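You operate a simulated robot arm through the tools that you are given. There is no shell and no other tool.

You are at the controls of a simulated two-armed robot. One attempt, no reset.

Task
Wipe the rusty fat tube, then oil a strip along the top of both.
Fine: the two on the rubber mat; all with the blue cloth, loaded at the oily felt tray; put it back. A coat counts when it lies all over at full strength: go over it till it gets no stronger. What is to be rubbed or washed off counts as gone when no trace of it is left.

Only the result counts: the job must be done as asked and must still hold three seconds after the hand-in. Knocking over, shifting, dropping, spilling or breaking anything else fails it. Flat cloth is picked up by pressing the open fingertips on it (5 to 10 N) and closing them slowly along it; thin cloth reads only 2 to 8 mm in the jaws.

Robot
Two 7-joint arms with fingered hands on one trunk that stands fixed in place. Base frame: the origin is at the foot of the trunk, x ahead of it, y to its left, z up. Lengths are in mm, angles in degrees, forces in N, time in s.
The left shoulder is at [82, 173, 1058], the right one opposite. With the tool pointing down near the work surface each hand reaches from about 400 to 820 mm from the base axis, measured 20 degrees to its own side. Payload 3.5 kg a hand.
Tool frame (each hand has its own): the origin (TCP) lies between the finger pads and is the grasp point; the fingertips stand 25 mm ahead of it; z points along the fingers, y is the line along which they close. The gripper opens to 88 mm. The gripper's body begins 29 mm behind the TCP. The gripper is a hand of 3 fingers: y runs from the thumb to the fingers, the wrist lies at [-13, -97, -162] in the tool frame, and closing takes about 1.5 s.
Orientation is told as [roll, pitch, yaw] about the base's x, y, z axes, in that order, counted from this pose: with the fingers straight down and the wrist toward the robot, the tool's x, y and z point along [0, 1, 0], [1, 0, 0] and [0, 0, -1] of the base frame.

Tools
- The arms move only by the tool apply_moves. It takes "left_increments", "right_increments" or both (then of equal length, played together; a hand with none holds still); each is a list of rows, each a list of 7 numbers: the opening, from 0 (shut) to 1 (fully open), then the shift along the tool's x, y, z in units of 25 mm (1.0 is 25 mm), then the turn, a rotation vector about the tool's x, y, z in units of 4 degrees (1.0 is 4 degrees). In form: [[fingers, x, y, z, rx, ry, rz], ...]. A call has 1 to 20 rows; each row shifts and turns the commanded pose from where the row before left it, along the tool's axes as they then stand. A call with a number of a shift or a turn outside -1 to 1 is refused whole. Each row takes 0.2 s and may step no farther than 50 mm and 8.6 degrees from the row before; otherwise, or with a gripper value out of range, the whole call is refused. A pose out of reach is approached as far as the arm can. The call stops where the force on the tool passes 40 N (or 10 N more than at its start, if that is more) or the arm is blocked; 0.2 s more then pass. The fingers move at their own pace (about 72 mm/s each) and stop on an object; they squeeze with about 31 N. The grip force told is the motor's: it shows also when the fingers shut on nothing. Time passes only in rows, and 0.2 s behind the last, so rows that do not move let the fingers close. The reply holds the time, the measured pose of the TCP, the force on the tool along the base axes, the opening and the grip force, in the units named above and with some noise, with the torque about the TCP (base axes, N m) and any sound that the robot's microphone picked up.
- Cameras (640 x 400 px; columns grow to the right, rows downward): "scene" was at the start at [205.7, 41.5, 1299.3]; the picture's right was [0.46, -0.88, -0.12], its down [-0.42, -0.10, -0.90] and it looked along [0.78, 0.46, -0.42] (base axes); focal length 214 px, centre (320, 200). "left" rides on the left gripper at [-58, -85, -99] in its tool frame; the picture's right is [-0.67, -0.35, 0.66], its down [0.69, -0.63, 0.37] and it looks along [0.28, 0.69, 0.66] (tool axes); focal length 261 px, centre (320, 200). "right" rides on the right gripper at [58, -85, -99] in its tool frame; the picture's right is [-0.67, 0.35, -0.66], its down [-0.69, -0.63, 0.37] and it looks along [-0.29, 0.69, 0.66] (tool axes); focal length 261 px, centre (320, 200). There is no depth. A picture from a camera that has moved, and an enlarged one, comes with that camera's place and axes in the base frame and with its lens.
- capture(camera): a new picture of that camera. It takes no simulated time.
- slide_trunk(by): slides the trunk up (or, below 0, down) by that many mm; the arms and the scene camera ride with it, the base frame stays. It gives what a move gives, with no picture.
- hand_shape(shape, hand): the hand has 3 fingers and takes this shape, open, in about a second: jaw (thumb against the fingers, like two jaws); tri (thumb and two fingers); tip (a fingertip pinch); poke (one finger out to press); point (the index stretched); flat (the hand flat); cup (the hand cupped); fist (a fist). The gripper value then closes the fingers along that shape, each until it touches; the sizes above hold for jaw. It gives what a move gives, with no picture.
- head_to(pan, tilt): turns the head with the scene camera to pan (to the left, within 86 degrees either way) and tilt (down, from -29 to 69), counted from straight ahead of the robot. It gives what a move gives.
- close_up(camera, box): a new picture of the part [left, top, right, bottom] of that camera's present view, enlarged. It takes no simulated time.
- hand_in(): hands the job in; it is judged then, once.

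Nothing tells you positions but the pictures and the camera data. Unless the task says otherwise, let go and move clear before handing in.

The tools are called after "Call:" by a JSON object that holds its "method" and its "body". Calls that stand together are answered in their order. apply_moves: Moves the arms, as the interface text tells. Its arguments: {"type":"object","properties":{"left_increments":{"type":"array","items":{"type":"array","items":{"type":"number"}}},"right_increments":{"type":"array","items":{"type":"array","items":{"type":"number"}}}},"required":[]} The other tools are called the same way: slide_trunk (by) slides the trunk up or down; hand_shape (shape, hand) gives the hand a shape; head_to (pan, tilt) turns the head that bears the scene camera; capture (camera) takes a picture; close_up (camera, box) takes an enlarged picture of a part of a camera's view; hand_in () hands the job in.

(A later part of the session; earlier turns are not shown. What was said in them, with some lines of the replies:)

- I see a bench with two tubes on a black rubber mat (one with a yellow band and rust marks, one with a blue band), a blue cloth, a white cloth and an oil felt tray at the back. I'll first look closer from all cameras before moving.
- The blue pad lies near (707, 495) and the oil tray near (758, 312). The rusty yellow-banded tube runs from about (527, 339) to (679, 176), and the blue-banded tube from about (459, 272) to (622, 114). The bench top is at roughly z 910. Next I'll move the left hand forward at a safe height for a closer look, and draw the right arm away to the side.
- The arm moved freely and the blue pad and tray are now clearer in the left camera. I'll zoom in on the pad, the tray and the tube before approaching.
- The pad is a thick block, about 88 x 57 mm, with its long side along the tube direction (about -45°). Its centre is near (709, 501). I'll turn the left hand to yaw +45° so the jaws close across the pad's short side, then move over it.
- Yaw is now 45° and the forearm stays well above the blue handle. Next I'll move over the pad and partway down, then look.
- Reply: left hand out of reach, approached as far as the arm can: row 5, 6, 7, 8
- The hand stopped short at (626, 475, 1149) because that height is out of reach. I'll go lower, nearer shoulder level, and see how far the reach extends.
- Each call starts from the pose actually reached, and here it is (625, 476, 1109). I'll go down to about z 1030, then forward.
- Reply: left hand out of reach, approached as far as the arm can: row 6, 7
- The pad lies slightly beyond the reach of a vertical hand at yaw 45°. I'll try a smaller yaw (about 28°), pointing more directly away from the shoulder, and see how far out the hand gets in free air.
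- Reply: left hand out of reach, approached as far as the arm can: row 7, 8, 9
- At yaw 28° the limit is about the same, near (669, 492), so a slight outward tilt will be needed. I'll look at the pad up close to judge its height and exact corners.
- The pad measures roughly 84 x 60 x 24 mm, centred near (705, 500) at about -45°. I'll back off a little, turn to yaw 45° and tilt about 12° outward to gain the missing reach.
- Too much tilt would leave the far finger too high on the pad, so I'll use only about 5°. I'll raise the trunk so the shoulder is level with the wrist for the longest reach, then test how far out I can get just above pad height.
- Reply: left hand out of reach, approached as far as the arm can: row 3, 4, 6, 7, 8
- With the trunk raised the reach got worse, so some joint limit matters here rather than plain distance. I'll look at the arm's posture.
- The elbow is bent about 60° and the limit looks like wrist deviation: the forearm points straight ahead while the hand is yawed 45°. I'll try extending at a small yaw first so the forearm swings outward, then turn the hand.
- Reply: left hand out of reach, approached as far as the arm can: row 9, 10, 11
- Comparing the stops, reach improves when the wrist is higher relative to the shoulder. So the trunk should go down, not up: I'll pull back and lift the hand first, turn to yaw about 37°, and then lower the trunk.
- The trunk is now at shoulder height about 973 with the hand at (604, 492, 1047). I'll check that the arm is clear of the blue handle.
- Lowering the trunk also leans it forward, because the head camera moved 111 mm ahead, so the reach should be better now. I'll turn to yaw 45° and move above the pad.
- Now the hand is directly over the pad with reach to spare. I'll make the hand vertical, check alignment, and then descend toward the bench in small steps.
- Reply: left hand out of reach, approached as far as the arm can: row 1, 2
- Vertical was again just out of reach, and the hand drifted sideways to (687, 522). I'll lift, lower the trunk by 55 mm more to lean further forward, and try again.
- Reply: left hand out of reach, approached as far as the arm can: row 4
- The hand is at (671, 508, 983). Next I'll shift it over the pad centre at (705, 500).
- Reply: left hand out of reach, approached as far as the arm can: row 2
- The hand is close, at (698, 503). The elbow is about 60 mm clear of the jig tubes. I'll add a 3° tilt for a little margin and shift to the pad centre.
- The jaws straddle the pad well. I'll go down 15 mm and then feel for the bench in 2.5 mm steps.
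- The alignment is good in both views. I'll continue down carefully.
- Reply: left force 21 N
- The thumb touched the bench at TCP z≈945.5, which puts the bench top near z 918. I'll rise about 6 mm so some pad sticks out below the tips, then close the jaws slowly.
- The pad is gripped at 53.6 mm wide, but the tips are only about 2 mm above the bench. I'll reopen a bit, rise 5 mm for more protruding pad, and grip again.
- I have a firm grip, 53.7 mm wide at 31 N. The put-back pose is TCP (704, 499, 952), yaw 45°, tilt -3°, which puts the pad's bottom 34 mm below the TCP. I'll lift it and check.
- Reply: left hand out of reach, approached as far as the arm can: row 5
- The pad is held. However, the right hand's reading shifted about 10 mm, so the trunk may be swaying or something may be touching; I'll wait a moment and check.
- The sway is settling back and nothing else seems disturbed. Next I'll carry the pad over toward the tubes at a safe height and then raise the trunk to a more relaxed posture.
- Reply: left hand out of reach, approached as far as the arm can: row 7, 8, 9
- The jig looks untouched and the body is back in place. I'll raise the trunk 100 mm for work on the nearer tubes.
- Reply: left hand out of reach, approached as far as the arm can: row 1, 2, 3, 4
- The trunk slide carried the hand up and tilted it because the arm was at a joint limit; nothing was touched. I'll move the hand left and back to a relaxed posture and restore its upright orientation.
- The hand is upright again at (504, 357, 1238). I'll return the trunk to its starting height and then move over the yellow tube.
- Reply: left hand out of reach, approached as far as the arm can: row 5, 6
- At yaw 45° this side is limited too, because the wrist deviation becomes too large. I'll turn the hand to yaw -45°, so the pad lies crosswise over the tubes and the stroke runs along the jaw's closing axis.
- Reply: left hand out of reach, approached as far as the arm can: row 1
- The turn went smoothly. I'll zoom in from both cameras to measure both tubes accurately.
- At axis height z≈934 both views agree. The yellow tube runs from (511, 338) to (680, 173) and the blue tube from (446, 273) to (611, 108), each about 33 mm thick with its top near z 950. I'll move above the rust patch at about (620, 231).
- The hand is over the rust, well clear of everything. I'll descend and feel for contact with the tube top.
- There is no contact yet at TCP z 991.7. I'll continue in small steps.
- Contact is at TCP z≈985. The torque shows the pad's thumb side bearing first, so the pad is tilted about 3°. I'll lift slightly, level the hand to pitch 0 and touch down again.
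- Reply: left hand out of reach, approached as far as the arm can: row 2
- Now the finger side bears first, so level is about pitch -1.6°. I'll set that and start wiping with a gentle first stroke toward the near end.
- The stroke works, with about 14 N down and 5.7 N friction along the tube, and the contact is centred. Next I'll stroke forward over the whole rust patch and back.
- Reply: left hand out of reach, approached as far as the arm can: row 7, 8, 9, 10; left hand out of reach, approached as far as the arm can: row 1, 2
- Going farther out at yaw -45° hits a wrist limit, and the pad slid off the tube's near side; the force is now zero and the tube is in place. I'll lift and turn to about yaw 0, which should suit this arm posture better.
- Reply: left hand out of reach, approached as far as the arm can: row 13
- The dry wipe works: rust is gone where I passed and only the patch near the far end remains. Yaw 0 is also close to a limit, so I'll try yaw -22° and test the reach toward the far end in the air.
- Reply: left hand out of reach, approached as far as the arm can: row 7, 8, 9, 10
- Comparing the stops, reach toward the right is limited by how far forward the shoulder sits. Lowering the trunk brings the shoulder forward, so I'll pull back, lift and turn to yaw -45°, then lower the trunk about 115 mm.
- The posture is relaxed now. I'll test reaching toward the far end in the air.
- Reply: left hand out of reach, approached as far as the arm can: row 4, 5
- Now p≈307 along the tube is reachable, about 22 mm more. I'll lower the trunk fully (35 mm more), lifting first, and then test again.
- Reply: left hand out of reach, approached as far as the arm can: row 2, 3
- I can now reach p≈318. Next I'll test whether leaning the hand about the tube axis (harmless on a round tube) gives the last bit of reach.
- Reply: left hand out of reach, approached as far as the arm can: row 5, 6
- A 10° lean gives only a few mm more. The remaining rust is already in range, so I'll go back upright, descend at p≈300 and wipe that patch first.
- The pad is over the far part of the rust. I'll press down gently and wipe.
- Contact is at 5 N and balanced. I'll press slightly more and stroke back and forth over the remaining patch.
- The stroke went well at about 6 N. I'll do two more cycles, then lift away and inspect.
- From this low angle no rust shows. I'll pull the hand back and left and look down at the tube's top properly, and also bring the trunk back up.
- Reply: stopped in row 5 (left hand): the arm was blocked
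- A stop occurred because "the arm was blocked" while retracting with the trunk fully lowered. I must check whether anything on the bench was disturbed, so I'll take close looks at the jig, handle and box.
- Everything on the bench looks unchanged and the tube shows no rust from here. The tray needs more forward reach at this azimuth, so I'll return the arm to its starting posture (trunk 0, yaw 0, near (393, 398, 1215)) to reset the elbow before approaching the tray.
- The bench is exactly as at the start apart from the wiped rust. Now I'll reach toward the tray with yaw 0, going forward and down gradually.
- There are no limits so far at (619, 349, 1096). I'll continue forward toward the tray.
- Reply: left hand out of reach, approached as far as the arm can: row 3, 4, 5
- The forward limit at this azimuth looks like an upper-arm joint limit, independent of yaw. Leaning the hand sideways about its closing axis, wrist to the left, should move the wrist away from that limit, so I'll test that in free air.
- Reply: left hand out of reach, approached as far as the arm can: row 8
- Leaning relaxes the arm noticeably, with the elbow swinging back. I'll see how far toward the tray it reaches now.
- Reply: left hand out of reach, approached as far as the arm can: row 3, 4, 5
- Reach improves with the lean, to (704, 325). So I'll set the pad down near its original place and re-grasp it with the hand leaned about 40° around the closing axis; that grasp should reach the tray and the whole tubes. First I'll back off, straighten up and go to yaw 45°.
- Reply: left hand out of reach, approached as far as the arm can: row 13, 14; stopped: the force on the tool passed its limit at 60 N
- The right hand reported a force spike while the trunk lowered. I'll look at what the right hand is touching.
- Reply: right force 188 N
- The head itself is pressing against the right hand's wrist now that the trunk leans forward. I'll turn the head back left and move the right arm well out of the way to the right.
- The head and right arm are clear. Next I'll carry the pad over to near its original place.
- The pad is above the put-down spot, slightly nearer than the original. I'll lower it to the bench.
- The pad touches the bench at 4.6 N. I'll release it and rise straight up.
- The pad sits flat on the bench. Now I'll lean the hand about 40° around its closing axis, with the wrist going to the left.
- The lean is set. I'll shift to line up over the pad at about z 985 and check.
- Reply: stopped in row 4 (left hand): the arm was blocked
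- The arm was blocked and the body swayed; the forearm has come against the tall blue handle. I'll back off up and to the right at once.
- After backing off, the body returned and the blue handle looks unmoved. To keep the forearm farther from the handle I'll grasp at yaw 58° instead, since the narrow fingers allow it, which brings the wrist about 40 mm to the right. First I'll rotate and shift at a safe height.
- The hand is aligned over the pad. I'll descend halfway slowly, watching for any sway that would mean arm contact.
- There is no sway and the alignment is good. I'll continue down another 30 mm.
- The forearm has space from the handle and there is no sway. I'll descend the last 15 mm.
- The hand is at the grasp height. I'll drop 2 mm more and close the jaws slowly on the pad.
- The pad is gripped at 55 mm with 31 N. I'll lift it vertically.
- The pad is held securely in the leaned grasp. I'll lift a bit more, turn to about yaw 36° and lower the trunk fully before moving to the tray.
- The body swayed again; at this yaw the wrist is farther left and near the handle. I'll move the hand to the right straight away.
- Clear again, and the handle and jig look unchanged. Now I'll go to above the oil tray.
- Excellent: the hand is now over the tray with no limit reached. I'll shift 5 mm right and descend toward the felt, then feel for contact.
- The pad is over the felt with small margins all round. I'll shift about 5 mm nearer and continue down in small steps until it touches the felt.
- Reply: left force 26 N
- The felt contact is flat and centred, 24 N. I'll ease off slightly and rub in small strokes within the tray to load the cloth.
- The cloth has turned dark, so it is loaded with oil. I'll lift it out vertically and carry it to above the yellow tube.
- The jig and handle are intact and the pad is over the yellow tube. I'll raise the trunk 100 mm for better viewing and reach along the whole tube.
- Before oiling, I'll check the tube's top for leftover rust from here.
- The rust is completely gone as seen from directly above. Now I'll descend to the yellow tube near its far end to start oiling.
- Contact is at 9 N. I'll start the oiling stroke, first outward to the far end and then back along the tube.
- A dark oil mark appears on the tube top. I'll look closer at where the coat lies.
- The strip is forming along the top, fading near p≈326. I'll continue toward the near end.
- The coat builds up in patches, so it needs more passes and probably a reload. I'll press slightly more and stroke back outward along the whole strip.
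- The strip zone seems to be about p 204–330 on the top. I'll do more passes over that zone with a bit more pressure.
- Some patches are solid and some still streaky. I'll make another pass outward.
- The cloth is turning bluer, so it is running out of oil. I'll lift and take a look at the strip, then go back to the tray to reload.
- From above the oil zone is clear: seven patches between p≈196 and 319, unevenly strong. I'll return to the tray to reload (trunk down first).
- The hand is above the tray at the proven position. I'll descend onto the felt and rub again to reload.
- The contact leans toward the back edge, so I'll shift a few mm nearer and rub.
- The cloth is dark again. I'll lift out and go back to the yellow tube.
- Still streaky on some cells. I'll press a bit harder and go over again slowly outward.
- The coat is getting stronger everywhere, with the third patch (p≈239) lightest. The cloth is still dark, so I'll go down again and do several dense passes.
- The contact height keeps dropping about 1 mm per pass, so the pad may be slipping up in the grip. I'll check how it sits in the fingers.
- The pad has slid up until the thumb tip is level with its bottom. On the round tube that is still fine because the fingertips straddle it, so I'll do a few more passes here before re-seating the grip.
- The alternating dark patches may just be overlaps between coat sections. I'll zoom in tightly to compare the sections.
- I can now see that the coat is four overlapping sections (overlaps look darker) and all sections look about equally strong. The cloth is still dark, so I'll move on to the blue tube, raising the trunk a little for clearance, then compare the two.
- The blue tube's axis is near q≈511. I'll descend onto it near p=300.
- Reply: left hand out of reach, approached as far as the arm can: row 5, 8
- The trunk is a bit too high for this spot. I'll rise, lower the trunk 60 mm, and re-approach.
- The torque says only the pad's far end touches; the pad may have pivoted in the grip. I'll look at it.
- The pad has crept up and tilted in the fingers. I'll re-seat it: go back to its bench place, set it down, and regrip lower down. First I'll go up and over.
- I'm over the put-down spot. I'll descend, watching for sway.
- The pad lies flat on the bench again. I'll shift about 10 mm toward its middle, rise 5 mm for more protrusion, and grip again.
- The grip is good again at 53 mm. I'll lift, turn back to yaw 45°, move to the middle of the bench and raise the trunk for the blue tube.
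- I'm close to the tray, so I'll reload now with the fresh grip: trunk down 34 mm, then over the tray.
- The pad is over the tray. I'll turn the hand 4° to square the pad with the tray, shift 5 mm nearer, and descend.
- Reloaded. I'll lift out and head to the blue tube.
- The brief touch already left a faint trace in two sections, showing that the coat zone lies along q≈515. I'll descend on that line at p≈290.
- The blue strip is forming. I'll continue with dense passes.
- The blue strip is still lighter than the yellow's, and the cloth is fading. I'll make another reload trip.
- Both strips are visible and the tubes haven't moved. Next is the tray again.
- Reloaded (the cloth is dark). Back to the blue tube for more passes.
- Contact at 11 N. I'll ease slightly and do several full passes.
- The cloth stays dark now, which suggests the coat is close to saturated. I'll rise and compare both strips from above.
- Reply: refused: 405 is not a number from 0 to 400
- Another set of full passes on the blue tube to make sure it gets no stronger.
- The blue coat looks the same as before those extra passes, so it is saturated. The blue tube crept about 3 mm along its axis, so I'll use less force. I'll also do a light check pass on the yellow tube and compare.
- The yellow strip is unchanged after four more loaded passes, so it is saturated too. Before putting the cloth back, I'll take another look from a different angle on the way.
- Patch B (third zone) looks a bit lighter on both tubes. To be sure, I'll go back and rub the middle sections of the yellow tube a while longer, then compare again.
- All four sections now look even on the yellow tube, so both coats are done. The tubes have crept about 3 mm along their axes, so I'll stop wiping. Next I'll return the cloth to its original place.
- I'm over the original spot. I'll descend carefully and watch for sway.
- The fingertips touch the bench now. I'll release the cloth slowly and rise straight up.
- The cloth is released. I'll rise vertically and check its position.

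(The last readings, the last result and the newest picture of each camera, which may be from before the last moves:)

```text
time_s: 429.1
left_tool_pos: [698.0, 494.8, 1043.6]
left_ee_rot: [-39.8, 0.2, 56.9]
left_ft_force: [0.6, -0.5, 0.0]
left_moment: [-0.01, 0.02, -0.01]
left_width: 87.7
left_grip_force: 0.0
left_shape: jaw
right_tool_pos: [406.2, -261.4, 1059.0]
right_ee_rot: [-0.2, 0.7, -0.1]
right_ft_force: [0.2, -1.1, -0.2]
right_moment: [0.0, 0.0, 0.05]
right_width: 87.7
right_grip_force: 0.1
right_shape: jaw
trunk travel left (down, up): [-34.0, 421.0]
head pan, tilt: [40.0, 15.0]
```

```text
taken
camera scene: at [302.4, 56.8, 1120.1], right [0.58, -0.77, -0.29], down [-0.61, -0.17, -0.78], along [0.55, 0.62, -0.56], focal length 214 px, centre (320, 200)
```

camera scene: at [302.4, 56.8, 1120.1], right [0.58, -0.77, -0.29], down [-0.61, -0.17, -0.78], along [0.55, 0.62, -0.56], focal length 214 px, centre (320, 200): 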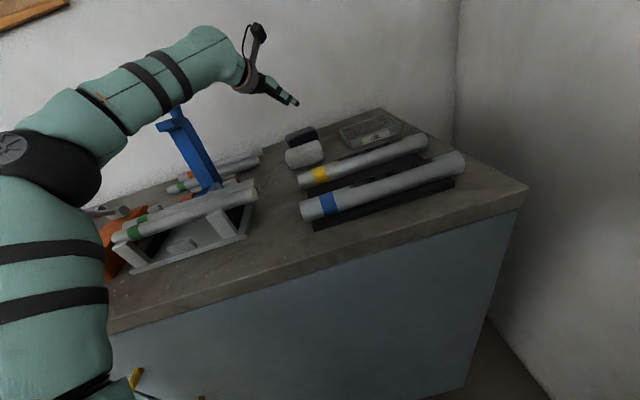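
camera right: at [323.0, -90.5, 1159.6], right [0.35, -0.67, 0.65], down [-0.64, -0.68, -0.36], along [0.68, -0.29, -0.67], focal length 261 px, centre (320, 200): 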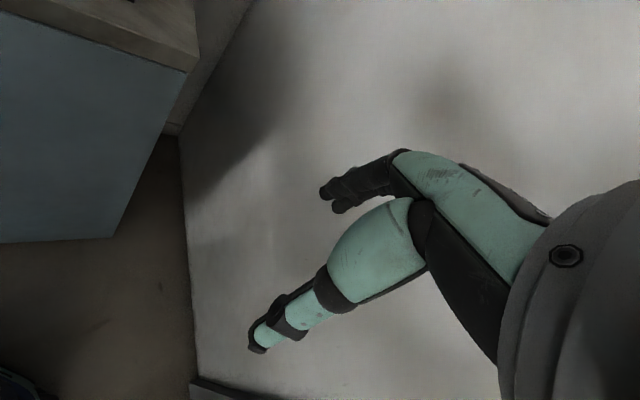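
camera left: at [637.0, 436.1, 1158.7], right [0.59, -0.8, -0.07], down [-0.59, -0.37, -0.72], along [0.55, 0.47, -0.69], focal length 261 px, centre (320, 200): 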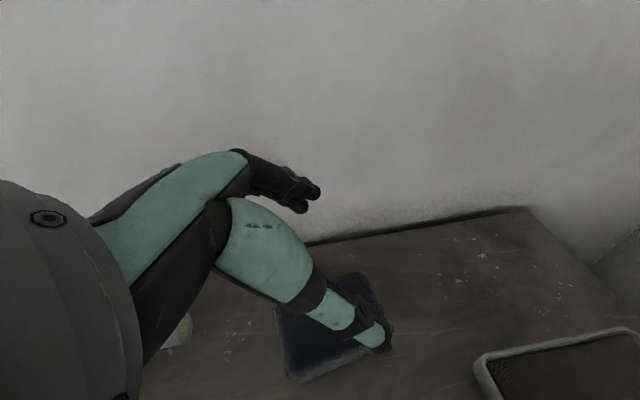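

The cloth lies at its place. I'll retreat the arm along the same way and raise the trunk to the start height for a final comparison.

Call:
{"method": "apply_moves", "body": {"left_increments": [[1, -0.119, -0.77, -0.1, 0, 0, 0], [1, -0.119, -0.77, -0.1, 0, 0, 0], [1, -0.119, -0.77, -0.1, 0, 0, 0], [1, -0.119, -0.77, -0.1, 0, 0, 0], [1, -0.119, -0.77, -0.1, 0, 0, 0], [1, -0.119, -0.77, -0.1, 0, 0, 0], [1, -0.119, -0.77, -0.1, 0, 0, 0], [1, 0, 0, 0, 0.64, 0, 0.767], [1, 0, 0, 0, 0.64, 0, 0.767], [1, 0, 0, 0, 0.64, 0, 0.767]]}}

Call:
{"method": "slide_trunk", "body": {"by": 116}}

Call:
{"method": "capture", "body": {"camera": "left"}}

Call:
{"method": "capture", "body": {"camera": "scene"}}

```text
time_s: 431.3
left_tool_pos: [628.8, 381.4, 1071.3]
left_ee_rot: [-39.8, 0.1, 45.0]
left_ft_force: [-0.8, 0.0, 0.1]
left_moment: [0.0, -0.04, -0.01]
left_width: 87.6
left_grip_force: 0.0
left_shape: jaw
right_tool_pos: [406.9, -260.3, 1059.1]
right_ee_rot: [-0.1, 0.6, -0.1]
right_ft_force: [-0.1, 0.6, 0.7]
right_moment: [-0.02, -0.02, -0.01]
right_width: 87.7
right_grip_force: 0.1
right_shape: jaw
trunk travel left (down, up): [-34.0, 421.0]
head pan, tilt: [40.0, 15.0]
```

```text
time_s: 432.7
left_tool_pos: [629.4, 380.5, 1187.2]
left_ee_rot: [-39.8, 0.2, 45.0]
left_ft_force: [0.6, 0.0, -0.1]
left_moment: [-0.01, 0.01, 0.0]
left_width: 87.4
left_grip_force: 0.0
left_shape: jaw
right_tool_pos: [407.1, -261.7, 1173.4]
right_ee_rot: [-0.2, 0.6, -0.3]
right_ft_force: [1.1, 0.2, 0.5]
right_moment: [0.0, 0.01, 0.0]
right_width: 87.6
right_grip_force: 0.1
right_shape: jaw
trunk travel left (down, up): [-150.0, 305.0]
head pan, tilt: [40.0, 15.0]
```

```text
taken
camera left: at [557.4, 335.0, 1301.0], right [0.41, -0.91, -0.07], down [-0.65, -0.24, -0.72], along [0.63, 0.35, -0.69], focal length 261 px, centre (320, 200)
```

left: 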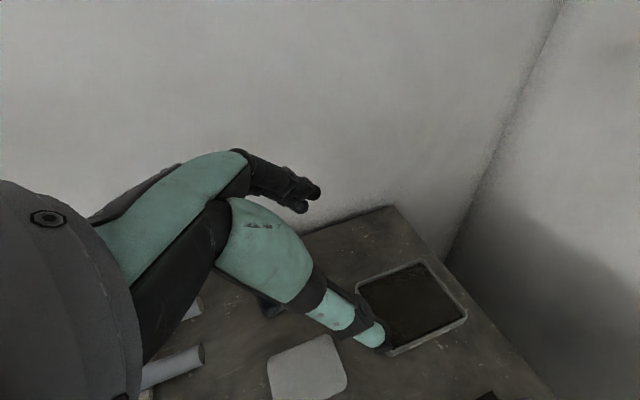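

```text
taken
camera scene: at [195.4, 57.1, 1297.8], right [0.62, -0.77, -0.16], down [-0.43, -0.17, -0.89], along [0.66, 0.62, -0.43], focal length 214 px, centre (320, 200)
```

scene: 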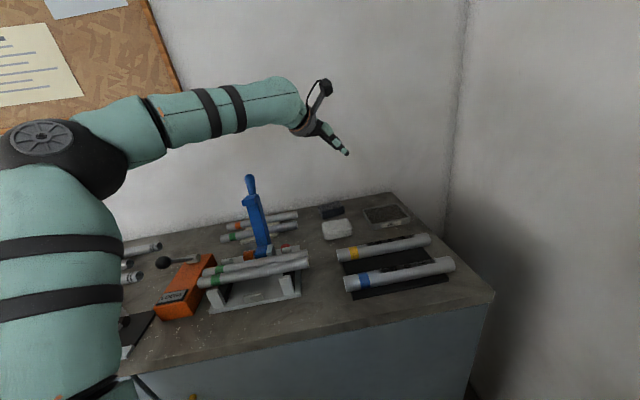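

Call:
{"method": "apply_moves", "body": {"left_increments": [[1, 0.416, -0.707, -0.6, 0, 0, 0], [1, 0.416, -0.707, -0.6, 0, 0, 0], [1, 0.416, -0.707, -0.6, 0, 0, 0], [1, 0.416, -0.707, -0.6, 0, 0, 0], [1, 0.416, -0.707, -0.6, 0, 0, 0], [1, 0.416, -0.707, -0.6, 0, 0, 0], [1, 0, 0, 0, 0, 1, 0], [1, 0, 0, 0, 0, 1, 0], [1, 0, 0, 0, 0, 1, 0], [1, 0, 0, 0, 0, 1, 0], [1, 0, 0, 0, 0, 1, 0], [1, 0, 0, 0, 0, 1, 0], [1, 0, 0, 0, 0, 1, 0], [1, 0, 0, 0, 0, 1, 0], [1, 0, 0, 0, 0, 1, 0], [1, 0, 0, 0, 0, 1, 0]]}}

Call:
{"method": "head_to", "body": {"pan": 28.4, "tilt": 12.6}}

Call:
{"method": "capture", "body": {"camera": "scene"}}

Call:
{"method": "capture", "body": {"camera": "left"}}

```text
time_s: 436.1
left_tool_pos: [479.0, 380.1, 1217.9]
left_ee_rot: [0.2, 0.1, 45.0]
left_ft_force: [-0.5, -0.4, -0.7]
left_moment: [0.01, 0.0, 0.05]
left_width: 87.7
left_grip_force: 0.2
left_shape: jaw
right_tool_pos: [406.1, -261.8, 1174.8]
right_ee_rot: [0.0, 0.7, -0.2]
right_ft_force: [-0.4, 0.2, 0.5]
right_moment: [-0.03, 0.01, 0.0]
right_width: 87.8
right_grip_force: 0.1
right_shape: jaw
trunk travel left (down, up): [-150.0, 305.0]
head pan, tilt: [40.0, 15.0]
```

```text
time_s: 436.9
left_tool_pos: [479.4, 380.1, 1216.9]
left_ee_rot: [0.2, 0.1, 45.1]
left_ft_force: [-0.2, 0.4, 0.0]
left_moment: [0.0, -0.03, 0.01]
left_width: 87.9
left_grip_force: 0.2
left_shape: jaw
right_tool_pos: [406.0, -261.0, 1174.3]
right_ee_rot: [-0.1, 0.7, -0.2]
right_ft_force: [0.2, 1.2, 1.5]
right_moment: [-0.04, 0.01, 0.0]
right_width: 87.3
right_grip_force: 0.0
right_shape: jaw
trunk travel left (down, up): [-150.0, 305.0]
head pan, tilt: [28.4, 12.6]
```

```text
taken
camera scene: at [205.7, 41.5, 1299.3], right [0.46, -0.88, -0.12], down [-0.42, -0.1, -0.9], along [0.78, 0.46, -0.42], focal length 214 px, centre (320, 200)
```

scene: 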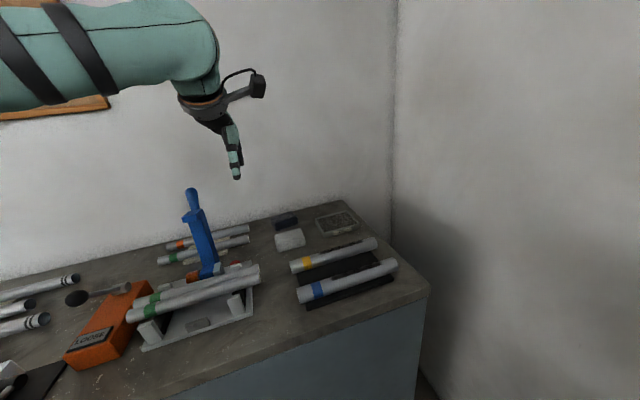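

```text
taken
camera left: at [461.2, 279.5, 1317.0], right [0.23, -0.72, -0.66], down [-0.93, 0.04, -0.36], along [0.29, 0.69, -0.66], focal length 261 px, centre (320, 200)
```

left: 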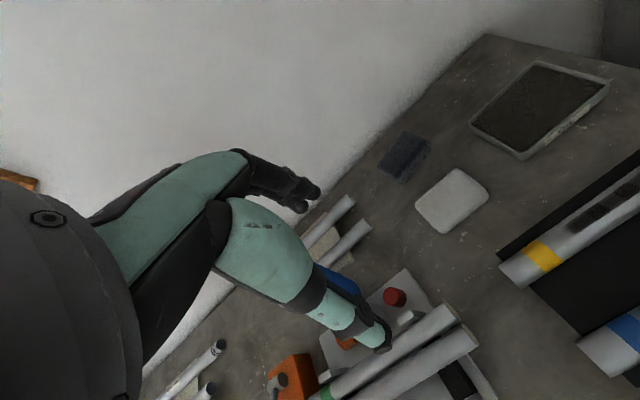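

The camera is at its exact starting pose, so I can compare with the first close-up directly.

Call:
{"method": "close_up", "body": {"camera": "scene", "box": [240, 180, 440, 320]}}

Call:
{"method": "close_up", "body": {"camera": "scene", "box": [120, 180, 280, 320]}}

Call:
{"method": "close_up", "body": {"camera": "left", "box": [360, 50, 640, 250]}}

```text
2.86 times, centred on (340, 250) of scene
camera zoom: at [205.7, 41.5, 1299.3], right [0.46, -0.88, -0.12], down [-0.42, -0.1, -0.9], along [0.78, 0.46, -0.42], focal length 613 px, centre (263, 57)
```

zoom: 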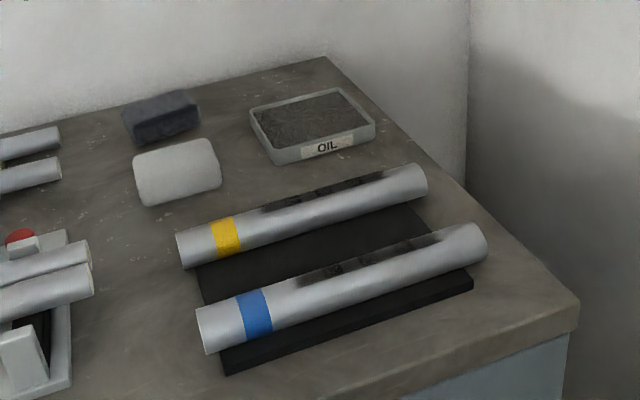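

```text
2.86 times, centred on (200, 250) of scene
camera zoom: at [205.7, 41.5, 1299.3], right [0.46, -0.88, -0.12], down [-0.42, -0.1, -0.9], along [0.78, 0.46, -0.42], focal length 613 px, centre (663, 57)
```

zoom: 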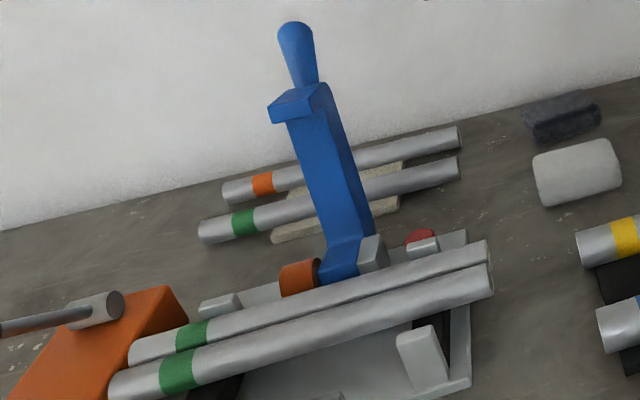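

```text
2.00 times, centred on (500, 150) of left
camera zoom: at [461.2, 279.5, 1317.0], right [0.23, -0.72, -0.66], down [-0.93, 0.04, -0.36], along [0.29, 0.69, -0.66], focal length 521 px, centre (-40, 300)
```

zoom: 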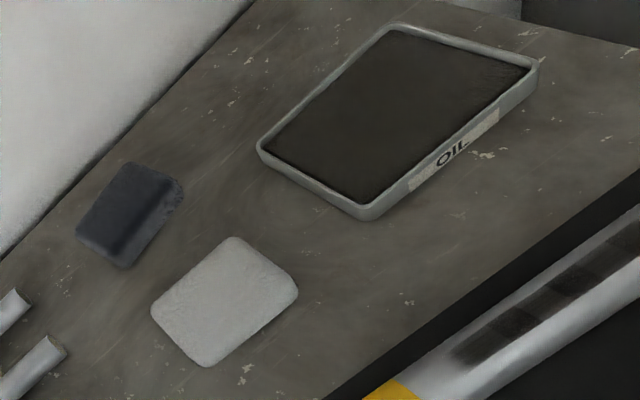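

The cloth, tray, white pad, jig and handle are all exactly where they were at the start; the tubes are about 6 mm farther along their axes. I'll turn the empty hand for a clear top view of both strips for a final check.

Call:
{"method": "apply_moves", "body": {"left_increments": [[1, 0, 0, 0, 0, 0, 1], [1, 0, 0, 0, 0, 0, 1], [1, 0, 0, 0, 0, 0, 1], [1, 0, 0, 0, 0, 0, 1], [1, 0, 0, 0, 0, 0, 1], [1, 0, 0, 0, 0, 0, 1], [1, 0, 0, 0, 0, 0, 1], [1, 0, 0, 0, 0, 0, 1], [1, 0, 0, 0, 0, 0, 1], [1, 0, 0, 0, 0, 0, 1], [1, 0, 0, 0, 0, 0, 1], [1, -0.2, 0.8, 0, 0, 0, 0.25], [1, -0.2, 0.8, 0, 0, 0, 0]]}}

Call:
{"method": "capture", "body": {"camera": "left"}}

Call:
{"method": "close_up", "body": {"camera": "left", "box": [430, 20, 640, 240]}}

```text
time_s: 439.7
left_tool_pos: [520.8, 368.5, 1215.4]
left_ee_rot: [0.0, 0.2, -0.1]
left_ft_force: [0.2, -0.1, 0.1]
left_moment: [0.02, -0.02, -0.01]
left_width: 87.6
left_grip_force: 0.0
left_shape: jaw
right_tool_pos: [407.5, -262.3, 1174.6]
right_ee_rot: [0.0, 0.6, -0.1]
right_ft_force: [0.4, 0.1, 0.4]
right_moment: [-0.01, 0.04, -0.02]
right_width: 87.8
right_grip_force: 0.0
right_shape: jaw
trunk travel left (down, up): [-150.0, 305.0]
head pan, tilt: [28.4, 12.6]
```

```text
taken
camera left: at [437.0, 312.3, 1316.5], right [-0.35, -0.67, -0.66], down [-0.63, 0.69, -0.36], along [0.69, 0.29, -0.66], focal length 261 px, centre (320, 200)
```

left: 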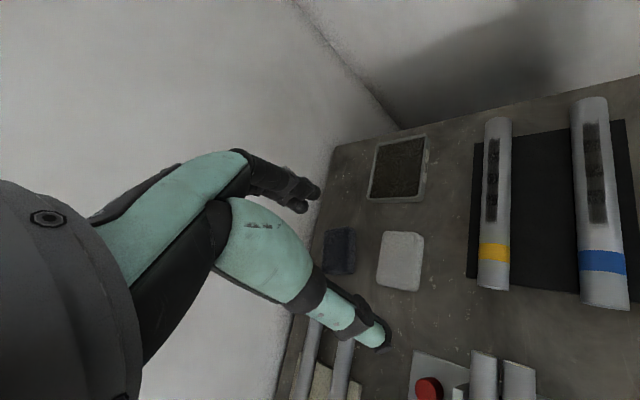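

```text
1.82 times, centred on (535, 130) of left
camera zoom: at [437.0, 312.3, 1316.5], right [-0.35, -0.67, -0.66], down [-0.63, 0.69, -0.36], along [0.69, 0.29, -0.66], focal length 474 px, centre (-71, 327)
```

zoom: 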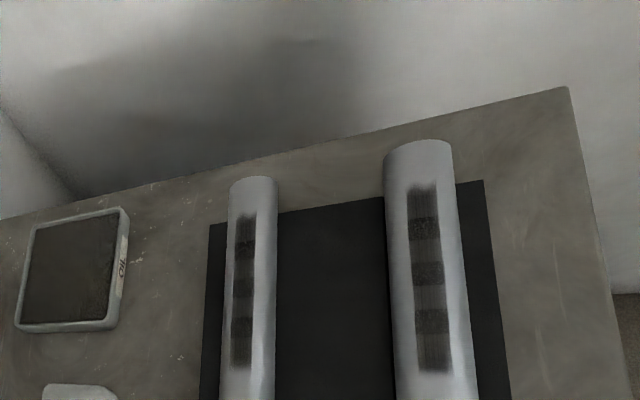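

Call:
{"method": "close_up", "body": {"camera": "left", "box": [470, 125, 530, 230]}}

Call:
{"method": "close_up", "body": {"camera": "left", "box": [565, 110, 635, 235]}}

```text
3.81 times, centred on (500, 178) of left
camera zoom: at [437.0, 312.3, 1316.5], right [-0.35, -0.67, -0.66], down [-0.63, 0.69, -0.36], along [0.69, 0.29, -0.66], focal length 993 px, centre (-366, 286)
```

zoom: 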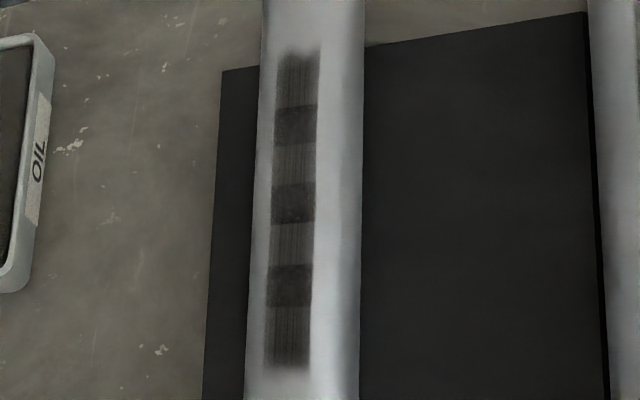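

```text
3.20 times, centred on (600, 172) of left
camera zoom: at [437.0, 312.3, 1316.5], right [-0.35, -0.67, -0.66], down [-0.63, 0.69, -0.36], along [0.69, 0.29, -0.66], focal length 834 px, centre (-576, 288)
```

zoom: 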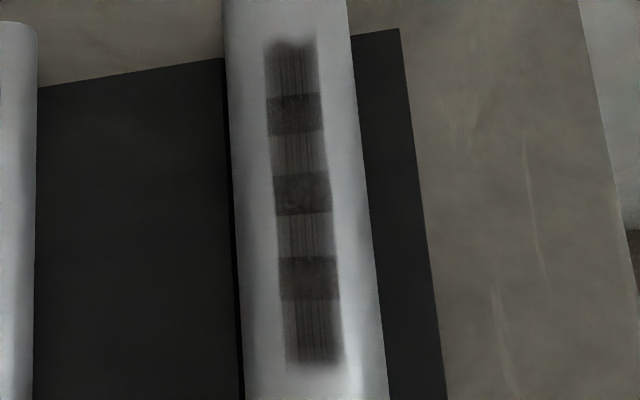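

Final check:
- **Rust:** none is visible on the yellow tube.
- **Oil strips:** both tubes carry the full, even strip along the top.
- **Cloth:** it is back at its original place.
- **Surroundings:** the tray, white pad, jig and handle stand as at the start. Both worked tubes have crept about 6 mm along their axes.
- **Hands:** both are empty and clear.

Handing in now.

Call:
{"method": "hand_in", "body": {}}

```text
The job is handed in.
```

I handed the job in. The rusty tube is wiped and both tubes on the rubber mat have an oil strip along the top, but I don't have the judge's result.

- **Rust:** I wiped the yellow-banded tube with the blue cloth while it was still dry, before loading any oil. No trace showed from above or from the side.
- **Oil strips:** I loaded the blue cloth at the felt tray twice for each tube. I went over each strip until further passes made no visible difference.
    - The strip darkens in sections, so "full strength" is my reading of the pictures, not a measurement.
    - Each strip runs about 120 mm along the bare part of the tube. It does not reach the banded end or the far tip; no coat formed outside that length.
- **Cloth:** It is back in its original place, judged against the first picture, and is turned by a few degrees at most.

**Tubes moved:** the wiping pushed both tubes about 6 mm along their length. I did not push them back.

**Contacts along the way:**
- The arm was blocked or the robot swayed several times, at least twice apparently because the forearm pressed against the tall blue handle.
- The robot's head also pressed hard on its own right hand once.
- Compared with the first pictures, the handle, jig, tray and white cloth look unmoved.
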